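You operate a simulated robot arm through the tools that you are given. There is no shell and no other tool.

You run a simulated robot arm. Do the job below in one go: nothing can be reset, and whatever is moved stays where it is left.

TASK
Couple both cooling hoses to the roller and open the water.
Fine: each hose to the outlet of its colour, then the green lever, then the blue one; close the black lever before blue; floor dry, FLOW lamp lit.

Only the result counts: the job must be done as asked and must still hold three seconds after the hand-in. Knocking over, shifting, dropping, spilling or breaking anything else fails it.

THE ROBOT
A 7-joint arm with a two-finger parallel gripper, fixed in place. Base frame: the origin is at the foot of the arm, x ahead of it, y to its left, z up. Lengths are in mm, angles in degrees, forces in N, time in s.
Its first joint turns from -149.0 to 149.0 degrees. Payload 3.43 kg.
Tool frame: the origin (TCP) lies between the finger pads and is the grasp point; the fingertips stand 30 mm ahead of it; z points along the fingers, y is the line along which they close. Largest opening 94 mm; finger width 28, thickness 10; the body of the gripper, 50 by 96 mm, starts 55 mm behind the TCP.
Orientation is told as [roll, pitch, yaw] about the base's x, y, z axes, in that order, counted from this pose: with the fingers straight down and closing along the base's y, the tool's x points along the base's -x, its y along +y and its z along -z.

THE INTERFACE
- The arm moves only by the tool nudge_tool. Its argument "plan" is a list of rows, each a list of 7 numbers: the turn, a rotation vector about the tool's x, y, z in units of 5 degrees (1.0 is 5 degrees), then the shift along the tool's x, y, z in units of 30 mm (1.0 is 30 mm), then the finger opening in mm, from 0 to 94. In form: [[wx, wy, wz, dx, dy, dz, jaw], ...]. A call has 1 to 20 rows; each row shifts and turns the commanded pose from where the row before left it, along the tool's axes as they then stand. A call with a number of a shift or a turn outside -1 to 1 is refused whole. Each row takes 0.2 s and may step no farther than 50 mm and 8.6 degrees from the row before; otherwise, or with a gripper value out of range, the whole call is refused. Where a pose cannot be reached the arm comes as near as it can. A force on the tool above 70 N (or 10 N above the force at the start of the call, whichever is more), or a blocked arm, ends the call early, and 0.2 s more pass. Each finger travels about 45 mm/s and halts on what it meets, pressing with about 23 N; the grip force reading is that of the motor and also rises with nothing between the fingers. The clock runs only during rows and for 0.2 s after the last one: add rows that do not move to give the fingers time. It gives the time, the measured TCP pose, the force on the tool (base axes), the opening and the grip force at its end, in the units of the frame above (readings bear some noise), with the torque about the TCP (base axes, N m) and any sound that the robot's microphone picked up, and new pictures: "pictures" is both (left out), scene, wrist or none.
- Cameras (640 x 400 px; columns grow to the right, rows downward): "scene" is fixed at [50.7, -500.7, 1279.5]; the picture's right is [0.74, -0.68, 0.00], its down [-0.24, -0.26, -0.94] and it looks along [0.63, 0.69, -0.35] (base axes); focal length 369 px, centre (320, 200). "wrist" rides on the gripper at [76, 14, -102] in the tool frame; the picture's right is [-0.18, 0.98, 0.00], its down [-0.75, -0.14, -0.64] and it looks along [-0.63, -0.12, 0.77] (tool axes); focal length 243 px, centre (320, 200). There is no depth. A picture from a camera that has moved, and an enlarged one, comes with that camera's place and axes in the base frame and with its lens.
- inspect(camera, box): a new picture of the part [left, top, right, bottom] of that camera's present view, enlarged. No time passes.
- job_done(): hands the job in; it is judged then, once.

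Nothing tells you positions but the pictures and the camera data. Unless the task says otherwise, let go and move clear before handing in.

The tools are called after "Call:" by a JSON object that holds its "name" and its "arguments". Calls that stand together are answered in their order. nudge_tool: Moves the arm, as the interface text tells. Its arguments: {"type":"object","properties":{"plan":{"type":"array","items":{"type":"array","items":{"type":"number"}}},"pictures":{"type":"string","enum":["both","scene","wrist","none"]}},"required":["plan"]} The other tools are called the same way: inspect (camera, box) takes an enlarged picture of a part of a camera's view; job_done () hands the job in.

At the start:

```text
time: 0.0
position: [668.9, 726.6, 1220.2]
tool_rot: [0.0, 0.0, 0.0]
force: [0.1, 0.1, -0.6]
moment: [0.03, -0.03, 0.02]
finger_gap: 93.9
finger_force: 0.1
```

scene: 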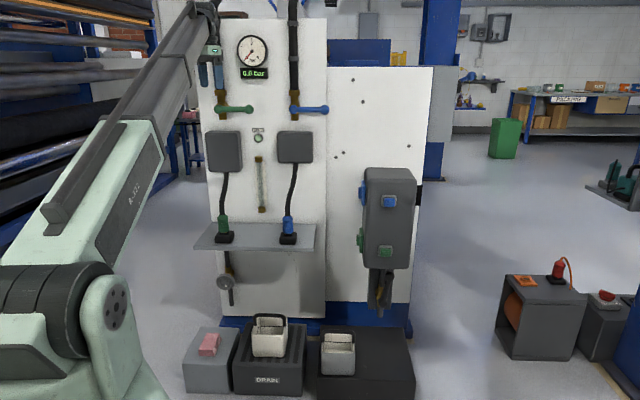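
wrist: 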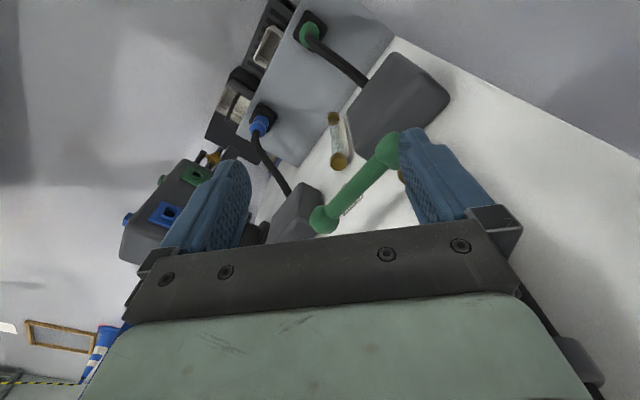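

I see a white valve panel with a gauge, green and blue levers, two hoses standing in holders on a shelf, and a grey box with green and blue ports. I'll look closer before moving anything.

Call:
{"name": "inspect", "arguments": {"camera": "scene", "box": [190, 0, 350, 100]}}

Call:
{"name": "inspect", "arguments": {"camera": "scene", "box": [190, 90, 350, 190]}}

Call:
{"name": "inspect", "arguments": {"camera": "scene", "box": [190, 180, 350, 280]}}

Call:
{"name": "inspect", "arguments": {"camera": "scene", "box": [320, 150, 440, 225]}}

Call:
{"name": "inspect", "arguments": {"camera": "scene", "box": [320, 205, 440, 320]}}

Call:
{"name": "inspect", "arguments": {"camera": "scene", "box": [180, 240, 420, 400]}}

Call:
{"name": "inspect", "arguments": {"camera": "wrist", "box": [80, 0, 480, 270]}}

```text
4.00 times, centred on (270, 50) of scene
camera zoom: at [50.7, -500.7, 1279.5], right [0.74, -0.68, 0.0], down [-0.24, -0.26, -0.94], along [0.63, 0.69, -0.35], focal length 1475 px, centre (520, 800)
```

zoom: 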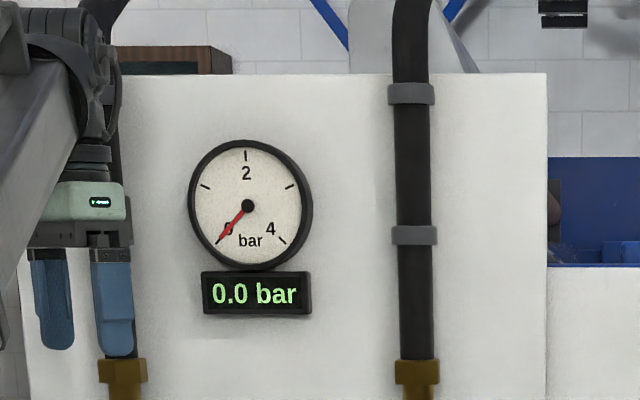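

```text
4.00 times, centred on (270, 140) of scene
camera zoom: at [50.7, -500.7, 1279.5], right [0.74, -0.68, 0.0], down [-0.24, -0.26, -0.94], along [0.63, 0.69, -0.35], focal length 1475 px, centre (520, 440)
```

zoom: 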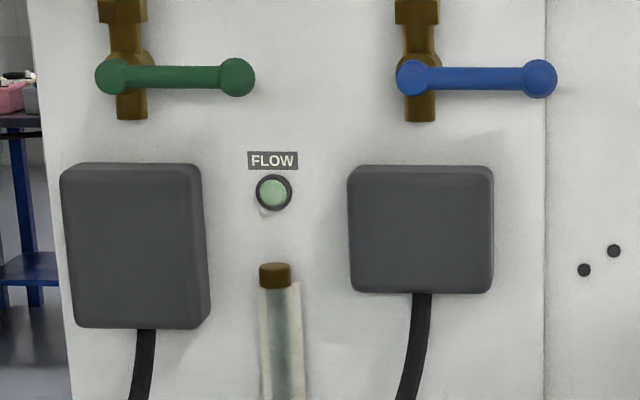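

```text
4.00 times, centred on (270, 230) of scene
camera zoom: at [50.7, -500.7, 1279.5], right [0.74, -0.68, 0.0], down [-0.24, -0.26, -0.94], along [0.63, 0.69, -0.35], focal length 1475 px, centre (520, 80)
```

zoom: 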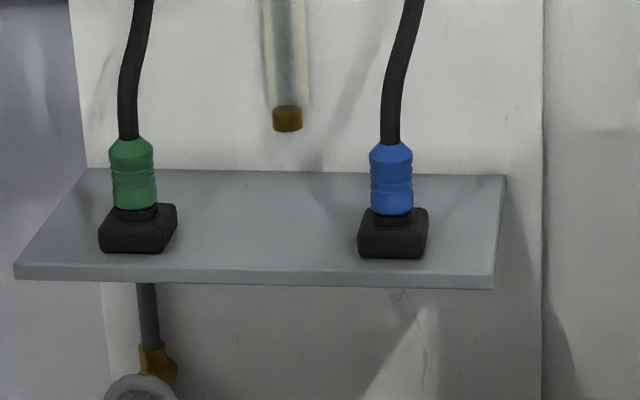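

```text
5.33 times, centred on (380, 188) of scene
camera zoom: at [50.7, -500.7, 1279.5], right [0.74, -0.68, 0.0], down [-0.24, -0.26, -0.94], along [0.63, 0.69, -0.35], focal length 1966 px, centre (0, 267)
```

zoom: 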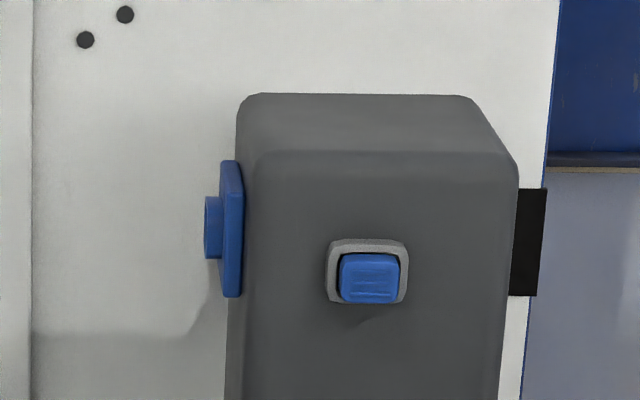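

```text
3.48 times, centred on (380, 262) of scene
camera zoom: at [50.7, -500.7, 1279.5], right [0.74, -0.68, 0.0], down [-0.24, -0.26, -0.94], along [0.63, 0.69, -0.35], focal length 1282 px, centre (111, -17)
```

zoom: 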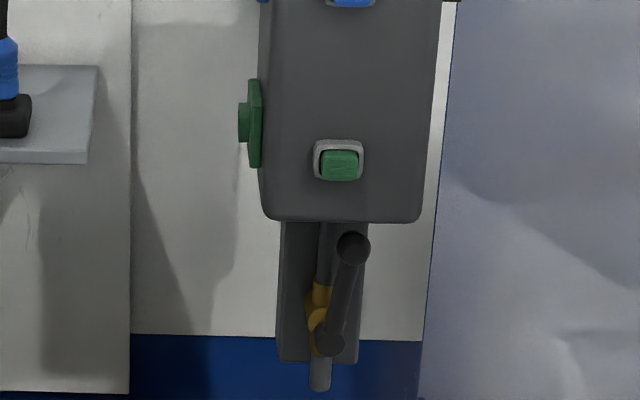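

```text
2.50 times, centred on (300, 320) of scene
camera zoom: at [50.7, -500.7, 1279.5], right [0.74, -0.68, 0.0], down [-0.24, -0.26, -0.94], along [0.63, 0.69, -0.35], focal length 922 px, centre (370, -100)
```

zoom: 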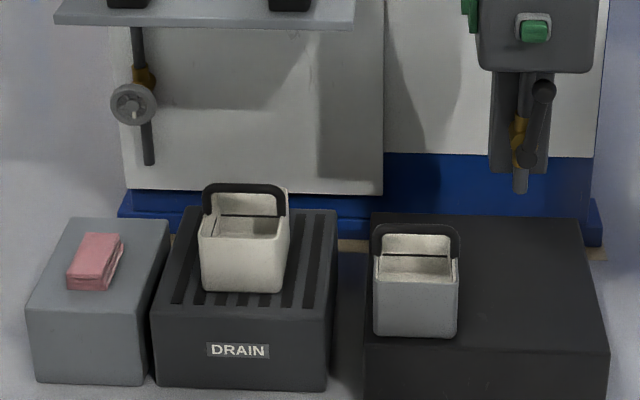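

```text
1.48 times, centred on (280, 135) of wrist
camera zoom: at [593.5, 741.2, 1322.3], right [0.18, 0.98, 0.0], down [0.75, -0.14, 0.64], along [0.63, -0.12, -0.77], focal length 359 px, centre (379, 296)
```

zoom: 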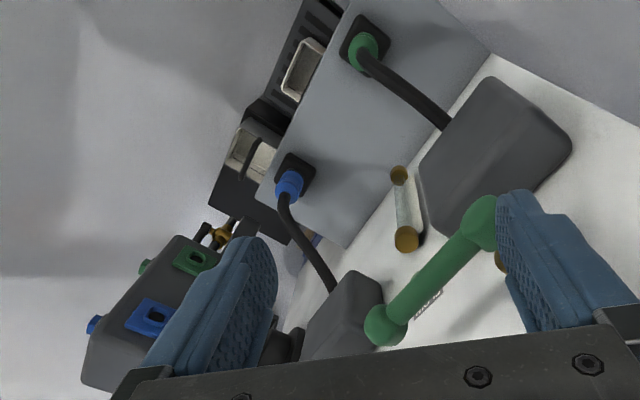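

The panel seems to run at about -45° in the base frame: green lever near (714,788,1115), couplings near z≈700 on the shelf, and ports on the left side of the roller box near (941,271,862) and (943,274,685). I'll back away from the panel first, then turn the tool to face it.

Call:
{"name": "nudge_tool", "arguments": {"plan": [[0, 0, 0, 1, -1, 0, 94], [0, 0, 0, 1, -1, 0, 94], [0, 0, 0, 1, -1, 0, 94], [0, 0, 0, 1, -1, 0, 94], [0, 0, 0, 1, -1, 0, 94], [0, 0, 0, 0, 0, 0.5, 94], [0, 0, 1, 0, 0, 0, 94], [0, 0, 1, 0, 0, 0, 94], [0, 0, 1, 0, 0, 0, 94], [0, 0, 1, 0, 0, 0, 94], [0, 0, 1, 0, 0, 0, 94], [0, 0, 1, 0, 0, 0, 94], [0, 0, 1, 0, 0, 0, 94], [0, 0, 1, 0, 0, 0, 94], [0, 0, 1, 0, 0, 0, 94]]}}

```text
time: 3.2
position: [532.7, 593.9, 1163.2]
tool_rot: [0.3, 0.0, -45.1]
force: [-0.7, 0.3, 0.3]
moment: [-0.01, 0.0, 0.0]
finger_gap: 94.2
finger_force: 0.0
out of reach, approached as far as the arm can: row 3, 4, 5
camera wrist: at [489.3, 656.8, 1265.4], right [0.83, 0.56, 0.0], down [0.43, -0.64, 0.64], along [0.36, -0.53, -0.77], focal length 243 px, centre (320, 200)
```

scene: 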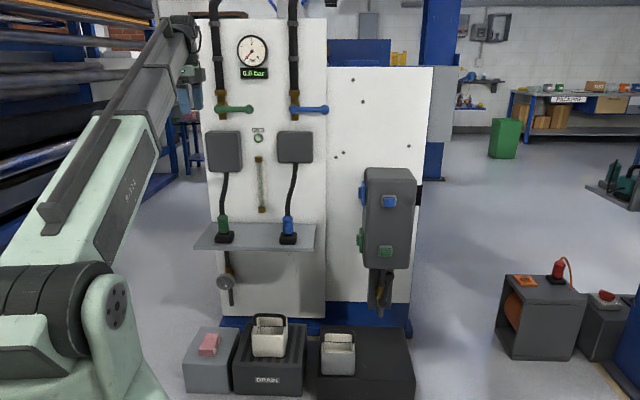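
wrist: 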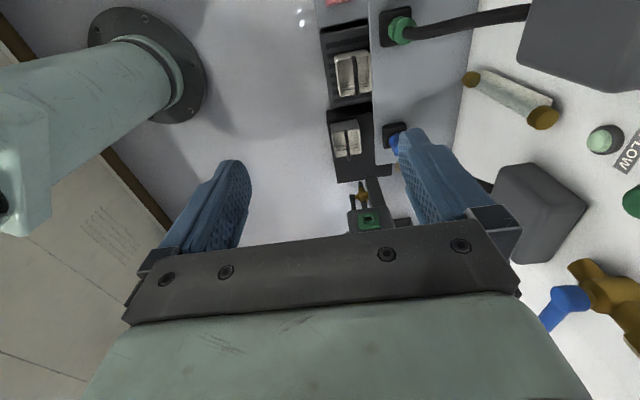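

The tool has turned 45° without trouble. I'll continue the turn another 90° while going down a bit, so that the camera ends up above the gripper when it faces the panel.

Call:
{"name": "nudge_tool", "arguments": {"plan": [[0, 0, 1, 0, 0, 0.5, 94], [0, 0, 1, 0, 0, 0.5, 94], [0, 0, 1, 0, 0, 0.5, 94], [0, 0, 1, 0, 0, 0.5, 94], [0, 0, 1, 0, 0, 0.5, 94], [0, 0, 1, 0, 0, 0.5, 94], [0, 0, 1, 0, 0, 0.5, 94], [0, 0, 1, 0, 0, 0.5, 94], [0, 0, 1, 0, 0, 0.5, 94], [0, 0, 1, 0, 0, 0.5, 94], [0, 0, 1, 0, 0, 0.5, 94], [0, 0, 1, 0, 0, 0.5, 94], [0, 0, 1, 0, 0, 0, 94], [0, 0, 1, 0, 0, 0, 94], [0, 0, 1, 0, 0, 0, 94], [0, 0, 1, 0, 0, 0, 94], [0, 0, 1, 0, 0, 0, 94], [0, 0, 1, 0, 0, 0, 94]]}}

```text
time: 7.0
position: [534.8, 590.5, 983.6]
tool_rot: [-0.1, 0.0, -121.8]
force: [-0.4, -0.5, -0.2]
moment: [-0.04, -0.02, 0.03]
finger_gap: 94.0
finger_force: 0.0
out of reach, approached as far as the arm can: row 16, 17, 18
camera wrist: at [587.6, 648.4, 1085.5], right [0.74, -0.67, 0.0], down [-0.52, -0.57, 0.64], along [-0.43, -0.47, -0.77], focal length 243 px, centre (320, 200)
```

scene: 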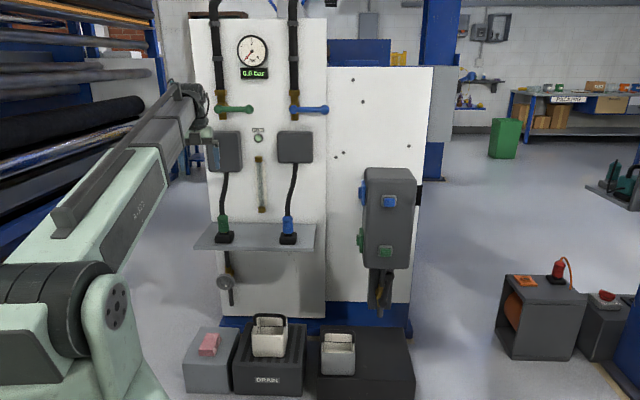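
wrist: 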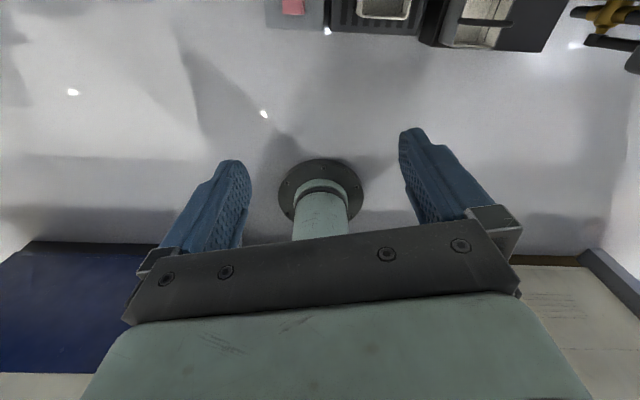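

The wrist joint stops at -122°, so the camera-on-top pose isn't reachable. I'll go the other way, to yaw +45° with the camera below the gripper, which should leave joint room for both the grasp and the plug-in turn.

Call:
{"name": "nudge_tool", "arguments": {"plan": [[0, 0, -1, 0, 0, 0, 94], [0, 0, -1, 0, 0, 0, 94], [0, 0, -1, 0, 0, 0, 94], [0, 0, -1, 0, 0, 0, 94], [0, 0, -1, 0, 0, 0, 94], [0, 0, -1, 0, 0, 0, 94], [0, 0, -1, 0, 0, 0, 94], [0, 0, -1, 0, 0, 0, 94], [0, 0, -1, 0, 0, 0, 94], [0, 0, -1, 0, 0, 0, 94], [0, 0, -1, 0, 0, 0, 94], [0, 0, -1, 0, 0, 0, 94], [0, 0, -1, 0, 0, 0, 94], [0, 0, -1, 0, 0, 0, 94], [0, 0, -1, 0, 0, 0, 94], [0, 0, -1, 0, 0, 0, 94], [0, 0, -1, 0, 0, 0, 94], [0, 0, -1, 0, 0, 0, 94], [0, 0, -1, 0, 0, 0, 94], [0, 0, -1, 0, 0, 0, 94]], "pictures": "none"}}

Call:
{"name": "nudge_tool", "arguments": {"plan": [[0, 0, -1, 0, 0, 0, 94], [0, 0, -1, 0, 0, 0, 94], [0, 0, -1, 0, 0, 0, 94], [0, 0, -1, 0, 0, 0, 94], [0, 0, -1, 0, 0, 0, 94], [0, 0, -1, 0, 0, 0, 94], [0, 0, -1, 0, 0, 0, 94], [0, 0, -1, 0, 0, 0, 94], [0, 0, -1, 0, 0, 0, 94], [0, 0, -1, 0, 0, 0, 94], [0, 0, -1, 0, 0, 0, 94], [0, 0, -1, 0, 0, 0, 94], [0, 0, -1, 0, 0, 0, 94], [0, 0, -0.36, 0, 0, 0, 94]], "pictures": "wrist"}}

```text
time: 11.2
position: [534.9, 591.8, 984.7]
tool_rot: [0.0, -0.1, -21.6]
force: [0.0, -1.0, -0.4]
moment: [-0.01, 0.0, 0.02]
finger_gap: 93.9
finger_force: 0.0
```

```text
time: 14.2
position: [534.4, 590.9, 983.2]
tool_rot: [0.0, -0.1, 45.0]
force: [1.1, -0.4, 0.0]
moment: [0.01, 0.01, -0.05]
finger_gap: 94.0
finger_force: 0.0
camera wrist: at [471.3, 547.4, 1085.9], right [-0.57, 0.82, 0.0], down [0.63, 0.43, 0.64], along [0.53, 0.36, -0.77], focal length 243 px, centre (320, 200)
```

wrist: 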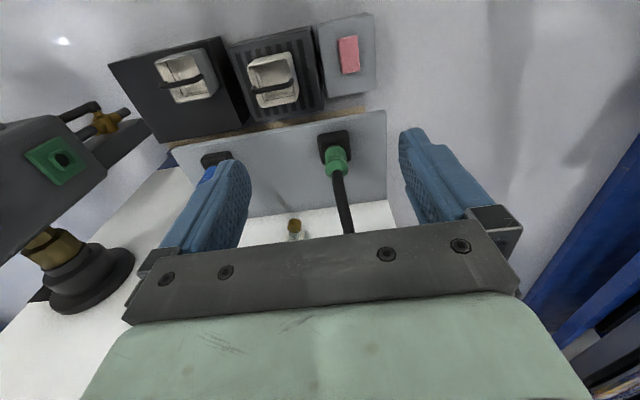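

Now I'll pitch the tool up so the camera faces the panel horizontally and I can survey it.

Call:
{"name": "nudge_tool", "arguments": {"plan": [[0, -1, 0, 0, 0, 0, 94], [0, -1, 0, 0, 0, 0, 94], [0, -1, 0, 0, 0, 0, 94], [0, -1, 0, 0, 0, 0, 94], [0, -1, 0, 0, 0, 0, 94], [0, -1, 0, 0, 0, 0, 94], [0, -1, 0, 0, 0, 0, 94], [0, -1, 0, 0, 0, 0, 94], [0, -1, 0, 0, 0, 0, 94], [0, -1, 0, 0, 0, 0, 94], [0, 0, 0, 0, 0, 0, 94]], "pictures": "both"}}

```text
time: 16.6
position: [535.5, 591.0, 983.8]
tool_rot: [0.0, -50.1, 45.0]
force: [0.6, 1.1, -0.7]
moment: [0.04, 0.02, 0.0]
finger_gap: 94.0
finger_force: 0.0
camera wrist: at [435.2, 511.2, 990.9], right [-0.61, 0.78, 0.14], down [0.09, -0.11, 0.99], along [0.79, 0.62, -0.01], focal length 243 px, centre (320, 200)
```

scene: 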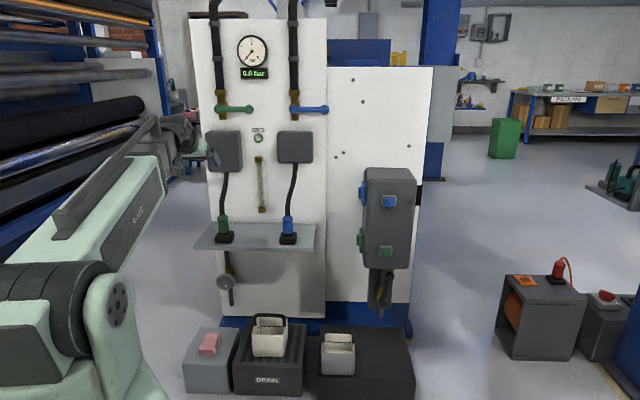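
wrist: 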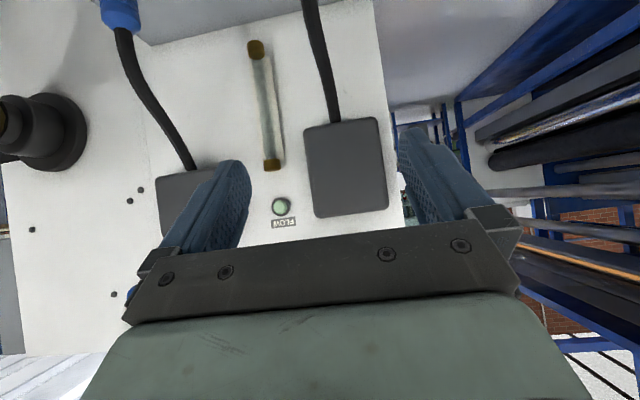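

The controls work as expected. Next I'll slide right and lower the arm, and turn toward the roller to see its ports and the black lever.

Call:
{"name": "nudge_tool", "arguments": {"plan": [[0, 0, 0, 0.306, -1, 0.257, 94], [0, 0, 0, 0.306, -1, 0.257, 94], [0, 0, 0, 0.306, -1, 0.257, 94], [0, 0, 0, 0.306, -1, 0.257, 94], [0, 0, 0, 0.306, -1, 0.257, 94], [0, 0, 0, 0.306, -1, 0.257, 94], [0, 0, 0, 0.306, -1, 0.257, 94], [0, 0, 0, 0.306, -1, 0.257, 94], [0, 0, 0, 0.306, -1, 0.257, 94], [0, 0, 0, 0.306, -1, 0.257, 94], [0.766, 0, 0.643, 0, 0, 0, 94], [0.766, 0, 0.643, 0, 0, 0, 94], [0.766, 0, 0.643, 0, 0, 0, 94], [0.766, 0, 0.643, 0, 0, 0, 94], [0.766, 0, 0.643, 0, 0, 0, 94], [0.766, 0, 0.643, 0, 0, 0, 94], [0, 0, 0, 0, 0, 0, 94]], "pictures": "both"}}

```text
time: 20.2
position: [747.3, 377.6, 863.9]
tool_rot: [0.0, -50.1, 14.9]
force: [1.2, 0.1, 0.9]
moment: [0.0, 0.04, 0.02]
finger_gap: 94.2
finger_force: 0.1
camera wrist: at [620.6, 359.9, 870.7], right [-0.14, 0.98, 0.14], down [0.03, -0.14, 0.99], along [0.99, 0.14, -0.01], focal length 243 px, centre (320, 200)
```

scene: 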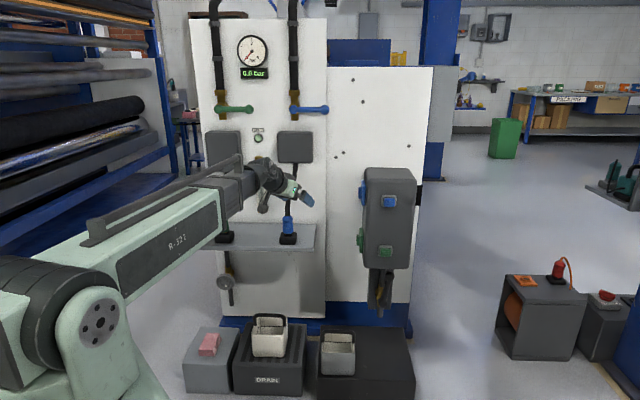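
wrist: 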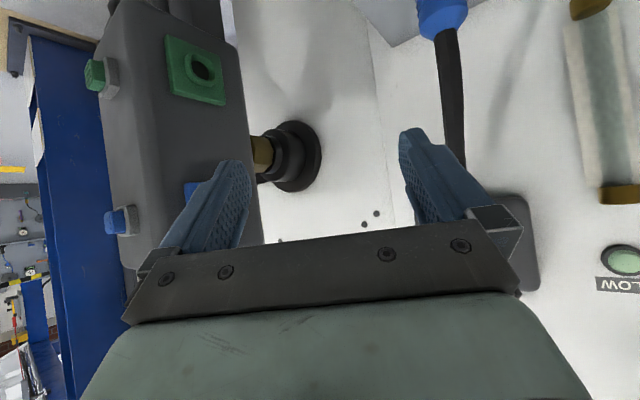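

Call:
{"name": "inspect", "arguments": {"camera": "wrist", "box": [60, 0, 300, 150]}}

Call:
{"name": "inspect", "arguments": {"camera": "wrist", "box": [150, 20, 250, 120]}}

```text
2.67 times, centred on (180, 75) of wrist
camera zoom: at [620.6, 359.9, 870.7], right [-0.14, 0.98, 0.14], down [0.03, -0.14, 0.99], along [0.99, 0.14, -0.01], focal length 647 px, centre (693, 533)
```

zoom: 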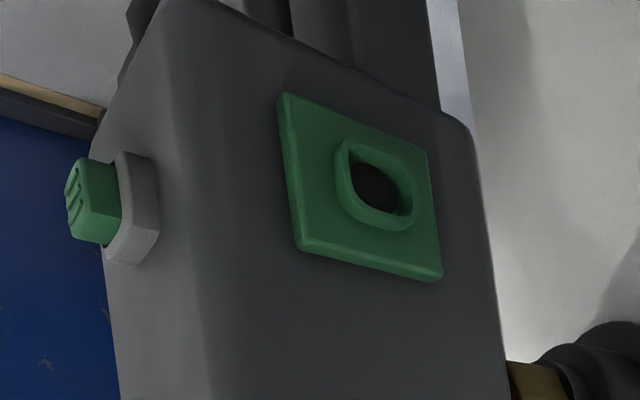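

```text
4.00 times, centred on (200, 70) of wrist
camera zoom: at [620.6, 359.9, 870.7], right [-0.14, 0.98, 0.14], down [0.03, -0.14, 0.99], along [0.99, 0.14, -0.01], focal length 970 px, centre (800, 720)
```

zoom: 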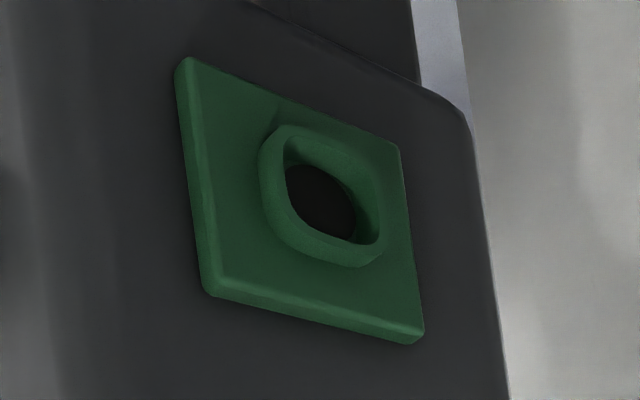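

Call:
{"name": "nudge_tool", "arguments": {"plan": [[0, 0, 0, 0.276, -0.617, 0.76, 94], [0, 0, 0, 0.276, -0.617, 0.76, 94], [0, 0, 0, 0.276, -0.617, 0.76, 94], [0, 0, 0, 0.276, -0.617, 0.76, 94], [0.766, 0, 0.643, 0, 0, 0, 94], [0.766, 0, 0.643, 0, 0, 0, 94], [0.766, 0, 0.643, 0, 0, 0, 94], [0.766, 0, 0.643, 0, 0, 0, 94], [0.766, 0, 0.643, 0, 0, 0, 94], [0, 0, 0, 0, 0, 0, 94]], "pictures": "both"}}

```text
time: 22.4
position: [812.1, 319.4, 780.3]
tool_rot: [0.1, -50.0, -10.0]
force: [-0.1, -0.5, -0.7]
moment: [-0.01, -0.02, -0.02]
finger_gap: 94.0
finger_force: 0.0
camera wrist: at [690.1, 356.4, 787.1], right [0.29, 0.95, 0.14], down [-0.03, -0.14, 0.99], along [0.96, -0.29, -0.01], focal length 243 px, centre (320, 200)
```

scene: 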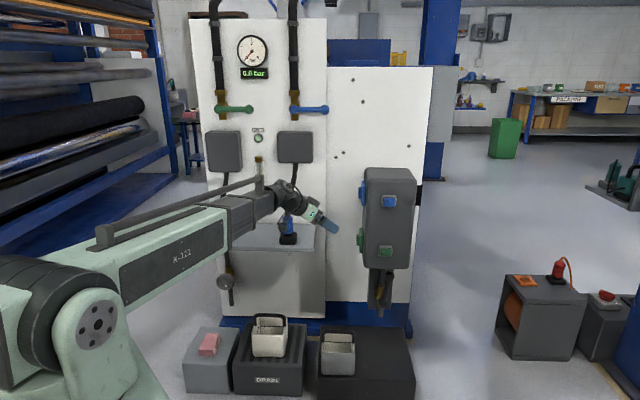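
wrist: 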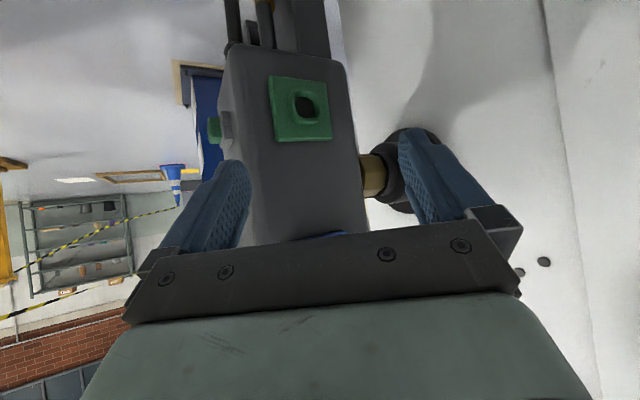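

Call:
{"name": "inspect", "arguments": {"camera": "wrist", "box": [260, 70, 340, 150]}}

Call:
{"name": "inspect", "arguments": {"camera": "wrist", "box": [200, 0, 380, 120]}}

Call:
{"name": "inspect", "arguments": {"camera": "scene", "box": [270, 200, 310, 250]}}

Call:
{"name": "inspect", "arguments": {"camera": "scene", "box": [350, 180, 410, 260]}}

Call:
{"name": "inspect", "arguments": {"camera": "scene", "box": [360, 260, 410, 320]}}

```text
5.00 times, centred on (300, 110) of wrist
camera zoom: at [690.1, 356.4, 787.1], right [0.29, 0.95, 0.14], down [-0.03, -0.14, 0.99], along [0.96, -0.29, -0.01], focal length 1213 px, centre (420, 650)
```

zoom: 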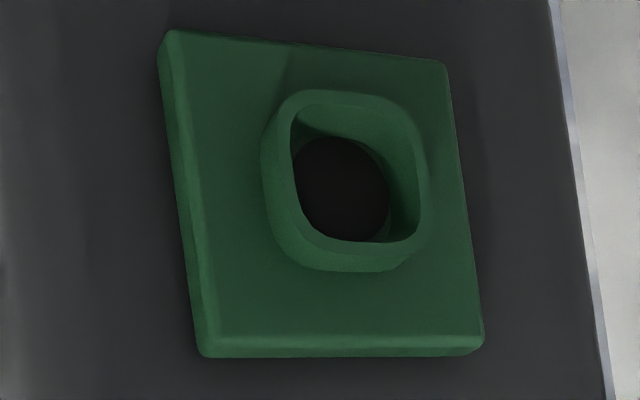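

```text
3.33 times, centred on (290, 60) of wrist
camera zoom: at [690.1, 356.4, 787.1], right [0.29, 0.95, 0.14], down [-0.03, -0.14, 0.99], along [0.96, -0.29, -0.01], focal length 809 px, centre (420, 667)
```

zoom: 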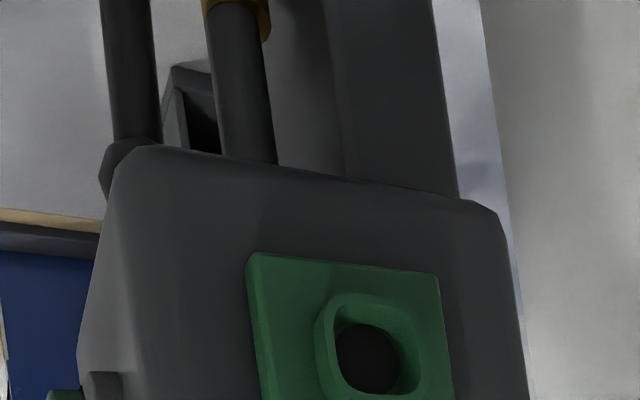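

```text
8.00 times, centred on (290, 225) of scene
camera zoom: at [50.7, -500.7, 1279.5], right [0.74, -0.68, 0.0], down [-0.24, -0.26, -0.94], along [0.63, 0.69, -0.35], focal length 2949 px, centre (560, 0)
```

zoom: 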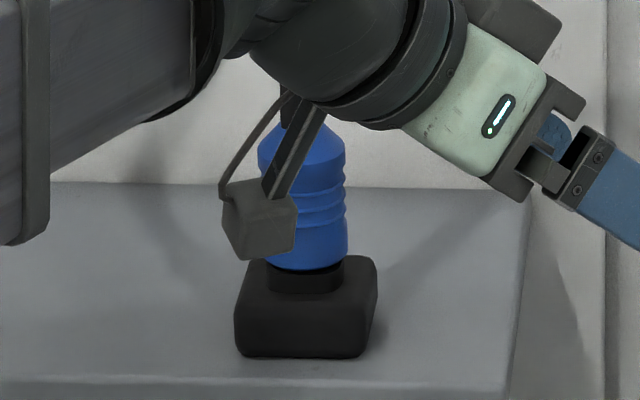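

```text
5.00 times, centred on (380, 220) of scene
camera zoom: at [50.7, -500.7, 1279.5], right [0.74, -0.68, 0.0], down [-0.24, -0.26, -0.94], along [0.63, 0.69, -0.35], focal length 1843 px, centre (20, 100)
```

zoom: 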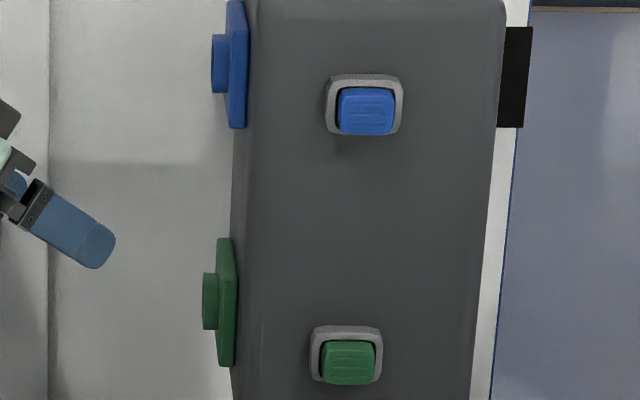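

```text
6.67 times, centred on (385, 290) of scene
camera zoom: at [50.7, -500.7, 1279.5], right [0.74, -0.68, 0.0], down [-0.24, -0.26, -0.94], along [0.63, 0.69, -0.35], focal length 2458 px, centre (-113, -400)
```

zoom: 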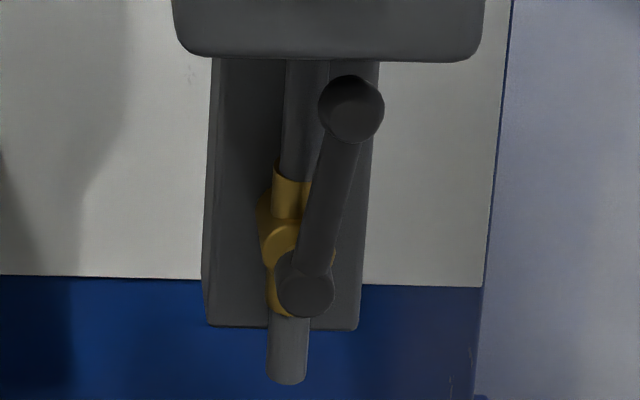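

I see the green port is a square plate with a rounded-square collar, at about s=473 mm along the panel, and the camera hangs on a real bracket. Next I'll back off and look at the black drain lever under the roller.

Call:
{"name": "nudge_tool", "arguments": {"plan": [[0, 0, 0, 0.63, -0.925, 0.546, 94], [0, 0, 0, 0.63, -0.925, 0.546, 94], [0, 0, 0, 0.63, -0.925, 0.546, 94], [0, 0, 0, 0.63, -0.925, 0.546, 94], [0, 0, 0, 0.63, -0.925, 0.546, 94], [0, 0, 0, 0.63, -0.925, 0.546, 94], [0, 0, 0, 0.63, -0.925, 0.546, 94], [0, 0, 0, 0.63, -0.925, 0.546, 94], [-0.766, 0, -0.643, 0, 0, 0, 94], [-0.766, 0, -0.643, 0, 0, 0, 94], [-0.766, 0, -0.643, 0, 0, 0, 94], [-0.766, 0, -0.643, 0, 0, 0, 94], [-0.766, 0, -0.643, 0, 0, 0, 94], [-0.766, 0, -0.643, 0, 0, 0, 94], [-0.766, 0, -0.643, 0, 0, 0, 94], [-0.766, 0, -0.643, 0, 0, 0, 94], [-0.766, 0, -0.643, 0, 0, 0, 94], [-0.766, 0, -0.643, 0, 0, 0, 94], [-0.766, 0, -0.643, 0, 0, 0, 94]], "pictures": "both"}}

```text
time: 26.4
position: [778.3, 101.7, 579.7]
tool_rot: [-0.1, -50.0, 45.2]
force: [-1.0, 0.5, -1.3]
moment: [0.0, 0.01, 0.0]
finger_gap: 94.0
finger_force: 0.0
camera wrist: at [678.0, 20.5, 586.7], right [-0.61, 0.78, 0.14], down [0.09, -0.1, 0.99], along [0.78, 0.62, -0.01], focal length 243 px, centre (320, 200)
```

scene: 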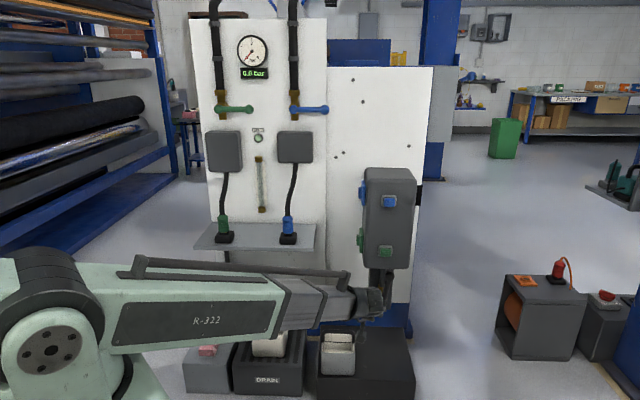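
wrist: 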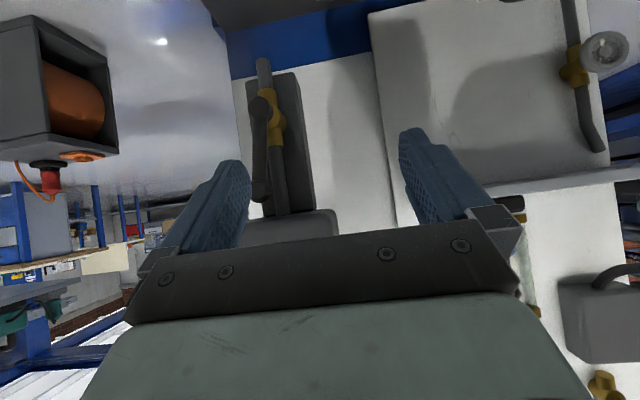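

Call:
{"name": "inspect", "arguments": {"camera": "wrist", "box": [220, 40, 340, 220]}}

Call:
{"name": "inspect", "arguments": {"camera": "wrist", "box": [520, 0, 640, 160]}}

```text
2.22 times, centred on (280, 130) of wrist
camera zoom: at [678.0, 20.5, 586.7], right [-0.61, 0.78, 0.14], down [0.09, -0.1, 0.99], along [0.78, 0.62, -0.01], focal length 539 px, centre (409, 356)
```

zoom: 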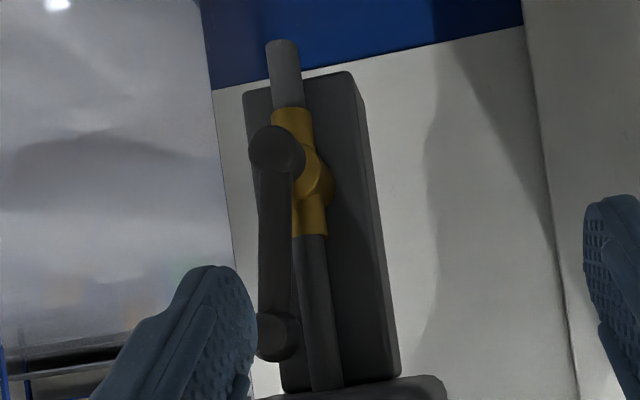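

```text
2.50 times, centred on (580, 80) of wrist
camera zoom: at [678.0, 20.5, 586.7], right [-0.61, 0.78, 0.14], down [0.09, -0.1, 0.99], along [0.78, 0.62, -0.01], focal length 606 px, centre (-330, 500)
```

zoom: 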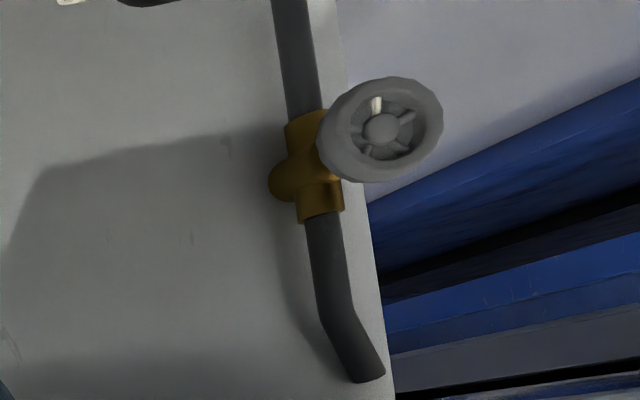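

The black lever's pivot is at about s=574, d=843, z=434 and its tip at s=588, z=560, so it points up along the pipe and is open. I'll bring the gripper level, pointing into the panel, and approach in front of its bar.

Call:
{"name": "nudge_tool", "arguments": {"plan": [[0, -1, 0, 0, 0, 0, 94], [0, -1, 0, 0, 0, 0, 94], [0, -1, 0, 0, 0, 0, 94], [0, -1, 0, 0, 0, 0, 94], [0, -1, 0, 0, 0, 0, 94], [0, -1, 0, 0, 0, 0, 94], [0, -1, 0, 0, 0, 0, 94], [0, -1, 0, 0, 0, 0, 94], [0, 0, 0, 0.33, -0.89, 0.65, 94], [0, 0, 0, 0.33, -0.89, 0.65, 94], [0, 0, 0, 0.33, -0.89, 0.65, 94], [0, 0, 0, 0.33, -0.89, 0.65, 94], [0, 0, 0, 0, 0, 0, 94]], "pictures": "both"}}

```text
time: 29.2
position: [907.6, 79.3, 539.6]
tool_rot: [97.2, -89.9, -52.2]
force: [0.7, -0.2, 0.1]
moment: [-0.01, 0.01, 0.01]
finger_gap: 94.0
finger_force: 0.0
camera wrist: at [826.5, 17.4, 463.6], right [-0.69, 0.7, 0.18], down [-0.35, -0.55, 0.75], along [0.63, 0.46, 0.63], focal length 243 px, centre (320, 200)
```

scene: 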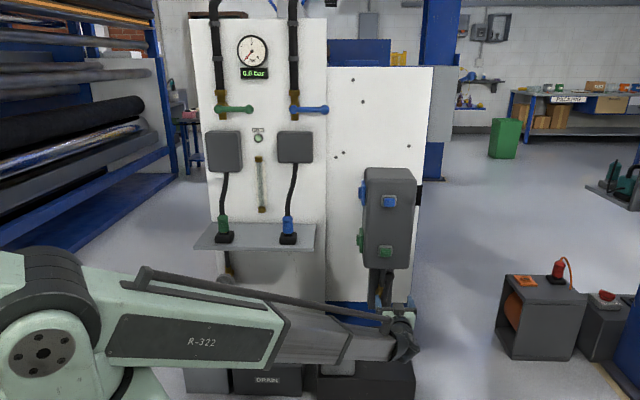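
wrist: 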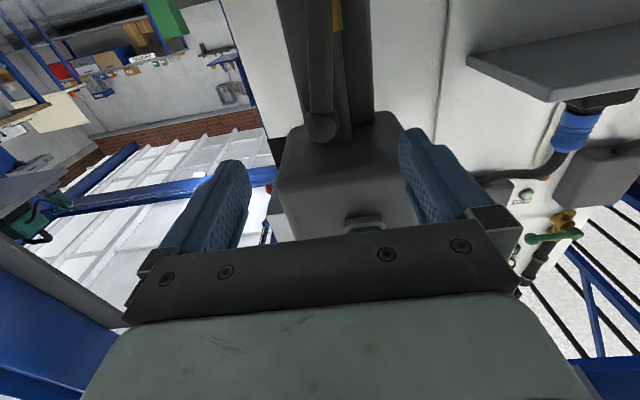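

Call:
{"name": "nudge_tool", "arguments": {"plan": [[0, 0, 0.8, 0, 0, 0.85, 94], [0, 0, 0.8, 0, 0, 0.85, 94], [0, 0, 0, 0, 0, 0.85, 94], [0, 0, 0, 0, 0, 0.85, 94], [0, 0, 0, 0, 0, 0.6, 94], [0, 0, 0, 0, 0, 0, 94]], "pictures": "both"}}

Call:
{"name": "inspect", "arguments": {"camera": "scene", "box": [340, 230, 440, 330]}}

```text
time: 30.6
position: [992.6, 165.0, 538.7]
tool_rot: [90.0, -82.0, -45.1]
force: [0.0, -0.4, 0.3]
moment: [0.01, 0.03, -0.02]
finger_gap: 94.1
finger_force: 0.0
camera wrist: at [903.9, 110.6, 465.4], right [-0.67, 0.67, 0.32], down [-0.28, -0.63, 0.73], along [0.69, 0.4, 0.61], focal length 243 px, centre (320, 200)
```

scene: 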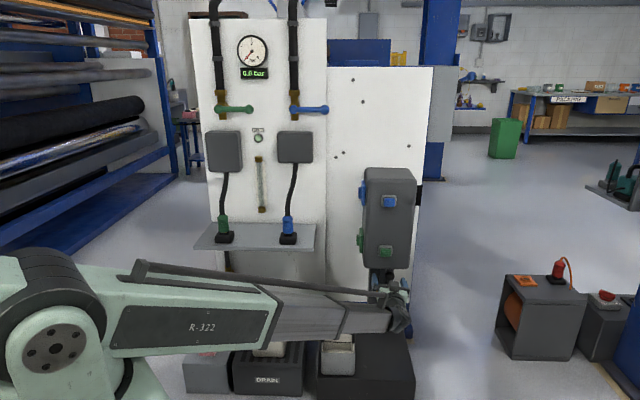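
wrist: 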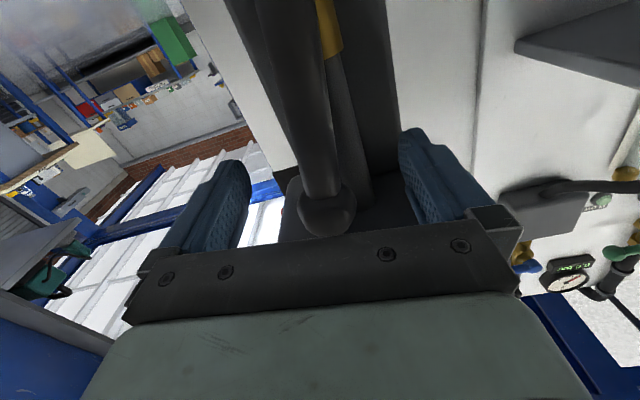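

```text
4.00 times, centred on (390, 280) of scene
camera zoom: at [50.7, -500.7, 1279.5], right [0.74, -0.68, 0.0], down [-0.24, -0.26, -0.94], along [0.63, 0.69, -0.35], focal length 1475 px, centre (40, -120)
```

zoom: 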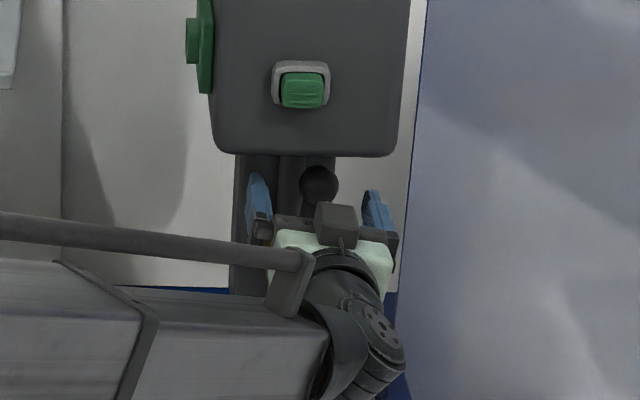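

The lever bar is centred between the fingers. I'll close on it.

Call:
{"name": "nudge_tool", "arguments": {"plan": [[0, 0, 0, 0, 0, 0.15, 94], [0, 0, 0, 0, 0, 0, 60], [0, 0, 0, 0, 0, 0, 40], [0, 0, 0, 0, 0, 0, 20], [0, 0, 0, 0, 0, 0, 5], [0, 0, 0, 0, 0, 0, 5], [0, 0, 0, 0, 0, 0, 5]], "pictures": "both"}}

```text
time: 32.2
position: [995.8, 167.7, 537.0]
tool_rot: [88.7, -82.0, -43.7]
force: [-3.5, 0.5, -12.3]
moment: [0.0, 0.03, 0.07]
finger_gap: 36.6
finger_force: 45.2
camera wrist: at [906.9, 113.3, 464.2], right [-0.67, 0.67, 0.32], down [-0.28, -0.63, 0.73], along [0.69, 0.4, 0.61], focal length 243 px, centre (320, 200)
```

scene: 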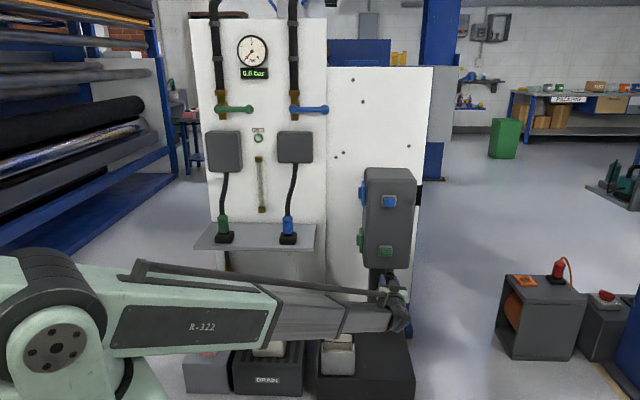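
wrist: 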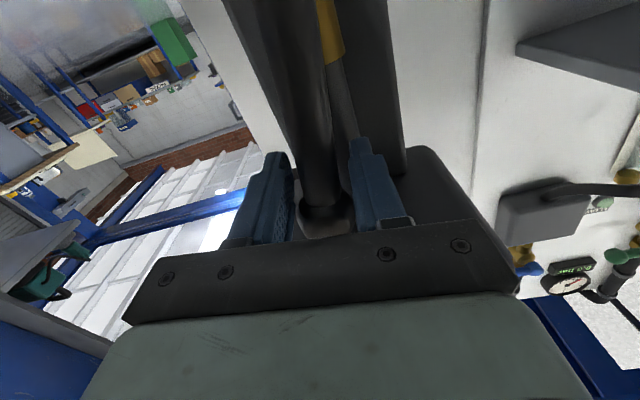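

I have the lever's knob (36.6 mm gap). I'll swing it clockwise toward the right about its pivot in small steps and watch the forces.

Call:
{"name": "nudge_tool", "arguments": {"plan": [[0, 0, 1, 0.013, -0.302, 0, 5], [0, 0, 1, 0.013, -0.302, 0, 5], [0, 0, 1, 0.013, -0.302, 0, 5]], "pictures": "none"}}

```text
time: 33.0
position: [1013.5, 151.0, 528.8]
tool_rot: [89.4, -67.0, -44.3]
force: [-15.2, 9.9, -31.1]
moment: [0.4, -0.06, -0.3]
finger_gap: 36.1
finger_force: 45.4
```

Call:
{"name": "nudge_tool", "arguments": {"plan": [[0, 0, 0, 0.06, 0, 0, 5], [0, 0, 1, 0.04, -0.3, 0, 5], [0, 0, 1, 0.02, -0.3, 0, 5]], "pictures": "scene"}}

Call:
{"name": "inspect", "arguments": {"camera": "scene", "box": [340, 240, 440, 330]}}

```text
time: 33.8
position: [1024.5, 139.9, 519.4]
tool_rot: [89.7, -57.1, -44.5]
force: [-13.4, 17.4, -25.9]
moment: [0.38, -0.22, -0.03]
finger_gap: 36.0
finger_force: 44.9
```

scene: 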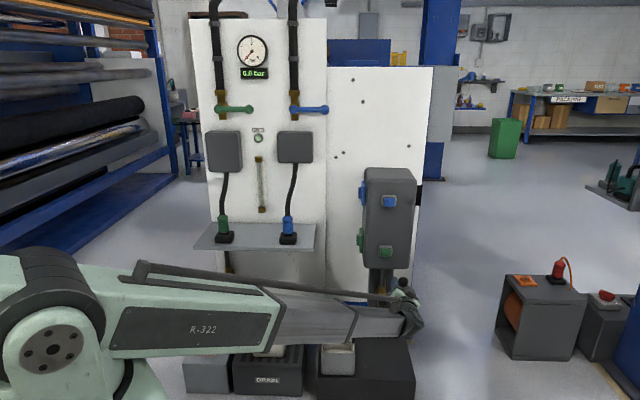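

```text
4.44 times, centred on (390, 285) of scene
camera zoom: at [50.7, -500.7, 1279.5], right [0.74, -0.68, 0.0], down [-0.24, -0.26, -0.94], along [0.63, 0.69, -0.35], focal length 1638 px, centre (9, -178)
```

zoom: 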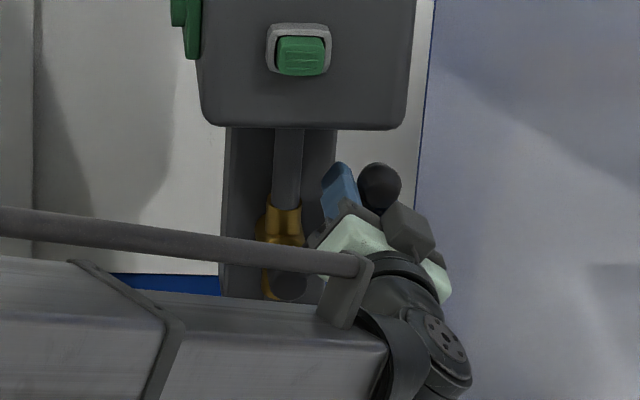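

The lever is turning right. The fingers pinch the knob off-centre, so I'll open slightly, shift outward and re-grip it on its equator.

Call:
{"name": "nudge_tool", "arguments": {"plan": [[0, 0, 0, 0, 0, 0, 60], [0, 0, 0, 0, 0, 0, 60], [0, 0, 0, -0.35, 0, 0, 60], [0, 0, 0, -0.35, 0, 0, 60], [0, 0, 0, 0, 0, 0, 60]], "pictures": "both"}}

Call:
{"name": "inspect", "arguments": {"camera": "scene", "box": [340, 240, 440, 330]}}

```text
time: 35.0
position: [1033.7, 131.7, 539.1]
tool_rot: [90.0, -57.0, -45.1]
force: [0.4, 0.0, 0.3]
moment: [-0.01, 0.0, 0.03]
finger_gap: 59.9
finger_force: 0.1
camera wrist: at [923.5, 96.2, 482.7], right [-0.51, 0.51, 0.69], down [-0.08, -0.83, 0.56], along [0.86, 0.23, 0.46], focal length 243 px, centre (320, 200)
```

scene: 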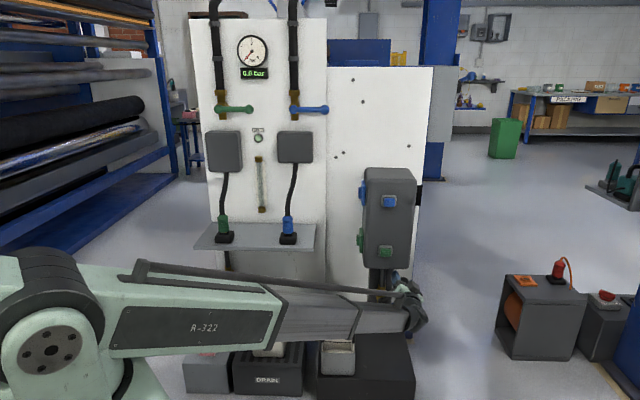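
wrist: 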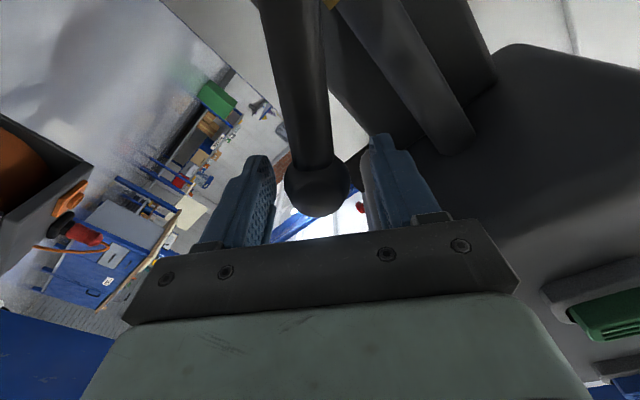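

```text
4.44 times, centred on (390, 285) of scene
camera zoom: at [50.7, -500.7, 1279.5], right [0.74, -0.68, 0.0], down [-0.24, -0.26, -0.94], along [0.63, 0.69, -0.35], focal length 1638 px, centre (9, -178)
```

zoom: 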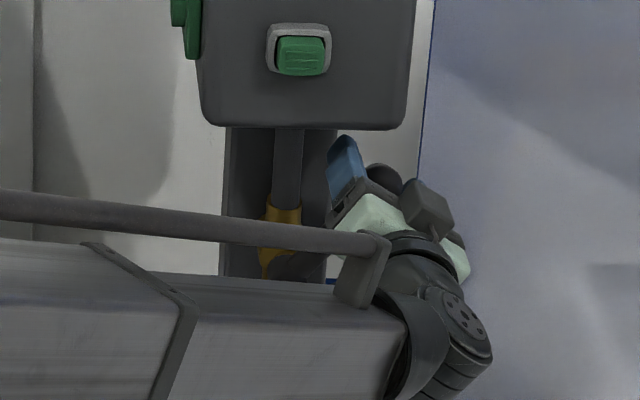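

The knob is now centred in the jaws. Re-gripping and continuing the swing.

Call:
{"name": "nudge_tool", "arguments": {"plan": [[0, 0, 0, 0, 0, 0, 30], [0, 0, 0, 0, 0, 0, 5], [0, 0, 0, 0, 0, 0, 5], [0, 0, 1, 0.016, -0.363, 0, 5], [0, 0, 1, 0.016, -0.363, 0, 5], [0, 0, 1, 0.016, -0.363, 0, 5], [0, 0, 1, 0.016, -0.363, 0, 5]], "pictures": "none"}}

```text
time: 36.6
position: [1053.9, 110.8, 507.9]
tool_rot: [89.9, -37.0, -44.7]
force: [-13.7, 17.0, -8.8]
moment: [0.66, -0.06, -0.16]
finger_gap: 37.4
finger_force: 44.9
```

Call:
{"name": "nudge_tool", "arguments": {"plan": [[0, 0, 0, 0.05, 0, 0, 5], [0, 0, 1, 0.03, -0.355, 0, 5], [0, 0, 1, 0.03, -0.355, 0, 5], [0, 0, 1, 0.03, -0.355, 0, 5], [0, 0, 1, 0.03, -0.355, 0, 5]], "pictures": "scene"}}

Call:
{"name": "inspect", "arguments": {"camera": "scene", "box": [340, 240, 460, 340]}}

```text
time: 37.8
position: [1065.3, 98.8, 470.1]
tool_rot: [90.0, -17.0, -44.7]
force: [-29.0, 26.3, -6.9]
moment: [0.44, -0.13, -0.86]
finger_gap: 37.3
finger_force: 45.1
```

scene: 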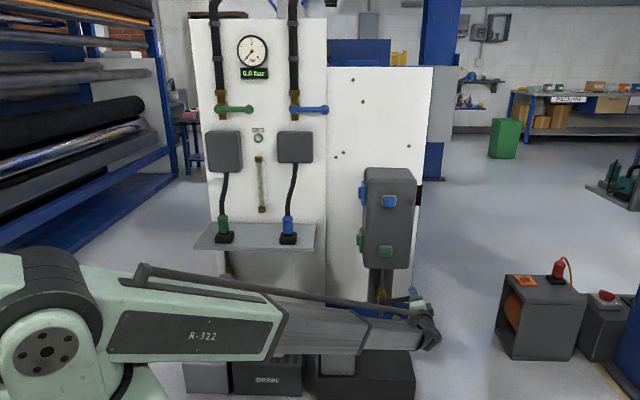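

```text
4.00 times, centred on (400, 290) of scene
camera zoom: at [50.7, -500.7, 1279.5], right [0.74, -0.68, 0.0], down [-0.24, -0.26, -0.94], along [0.63, 0.69, -0.35], focal length 1475 px, centre (0, -160)
```

zoom: 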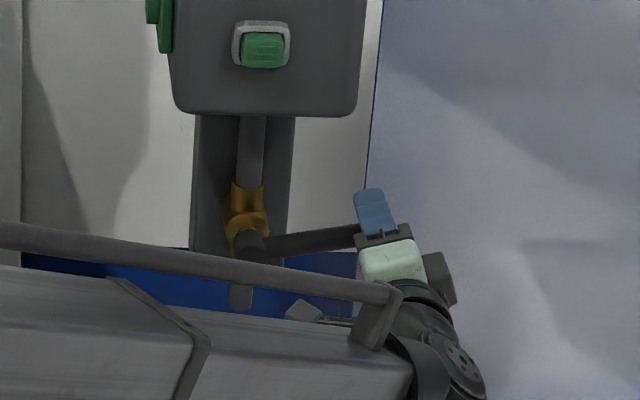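

Call:
{"name": "nudge_tool", "arguments": {"plan": [[0, 0, 0, 0.12, 0, 0, 5], [0, 0, 1, 0.05, -0.34, 0, 5], [0, 0, 1, 0.05, -0.34, 0, 5]], "pictures": "none"}}

```text
time: 38.6
position: [1067.7, 96.3, 448.2]
tool_rot: [90.1, -6.9, -45.2]
force: [-6.5, 7.2, -0.9]
moment: [0.0, -0.03, 1.17]
finger_gap: 37.6
finger_force: 44.8
```

Call:
{"name": "nudge_tool", "arguments": {"plan": [[0, 0, 1, 0.03, -0.35, 0, 5], [0, 0, 0.4, 0.01, -0.14, 0, 5], [0, 0, 0, 0, 0, 0, 5]], "pictures": "both"}}

Call:
{"name": "inspect", "arguments": {"camera": "scene", "box": [340, 240, 460, 340]}}

```text
time: 39.4
position: [1066.8, 97.9, 442.0]
tool_rot: [91.1, 0.2, -45.0]
force: [6.2, 7.9, 65.2]
moment: [0.09, 0.22, -0.6]
finger_gap: 37.3
finger_force: 45.0
camera wrist: at [941.0, 78.5, 455.2], right [0.12, -0.14, 0.98], down [0.08, -0.98, -0.15], along [0.99, 0.1, -0.11], focal length 243 px, centre (320, 200)
```

scene: 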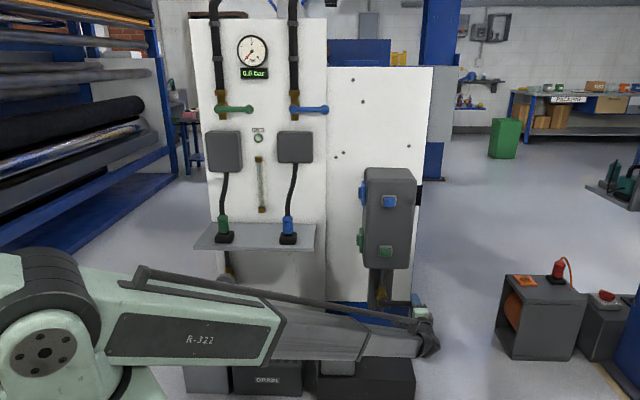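
wrist: 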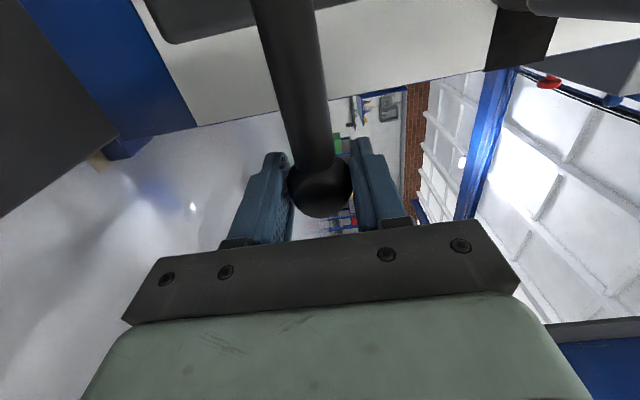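

```text
4.00 times, centred on (400, 290) of scene
camera zoom: at [50.7, -500.7, 1279.5], right [0.74, -0.68, 0.0], down [-0.24, -0.26, -0.94], along [0.63, 0.69, -0.35], focal length 1475 px, centre (0, -160)
```

zoom: 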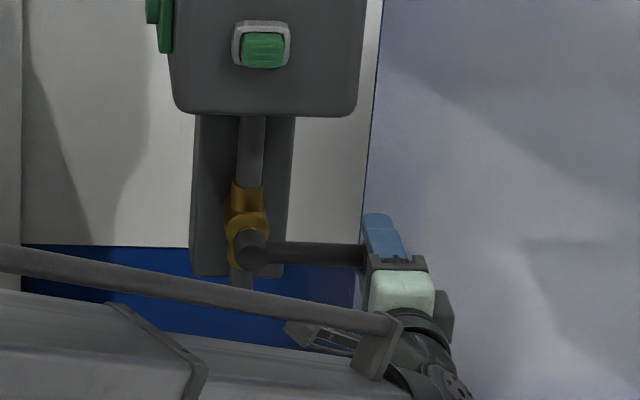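

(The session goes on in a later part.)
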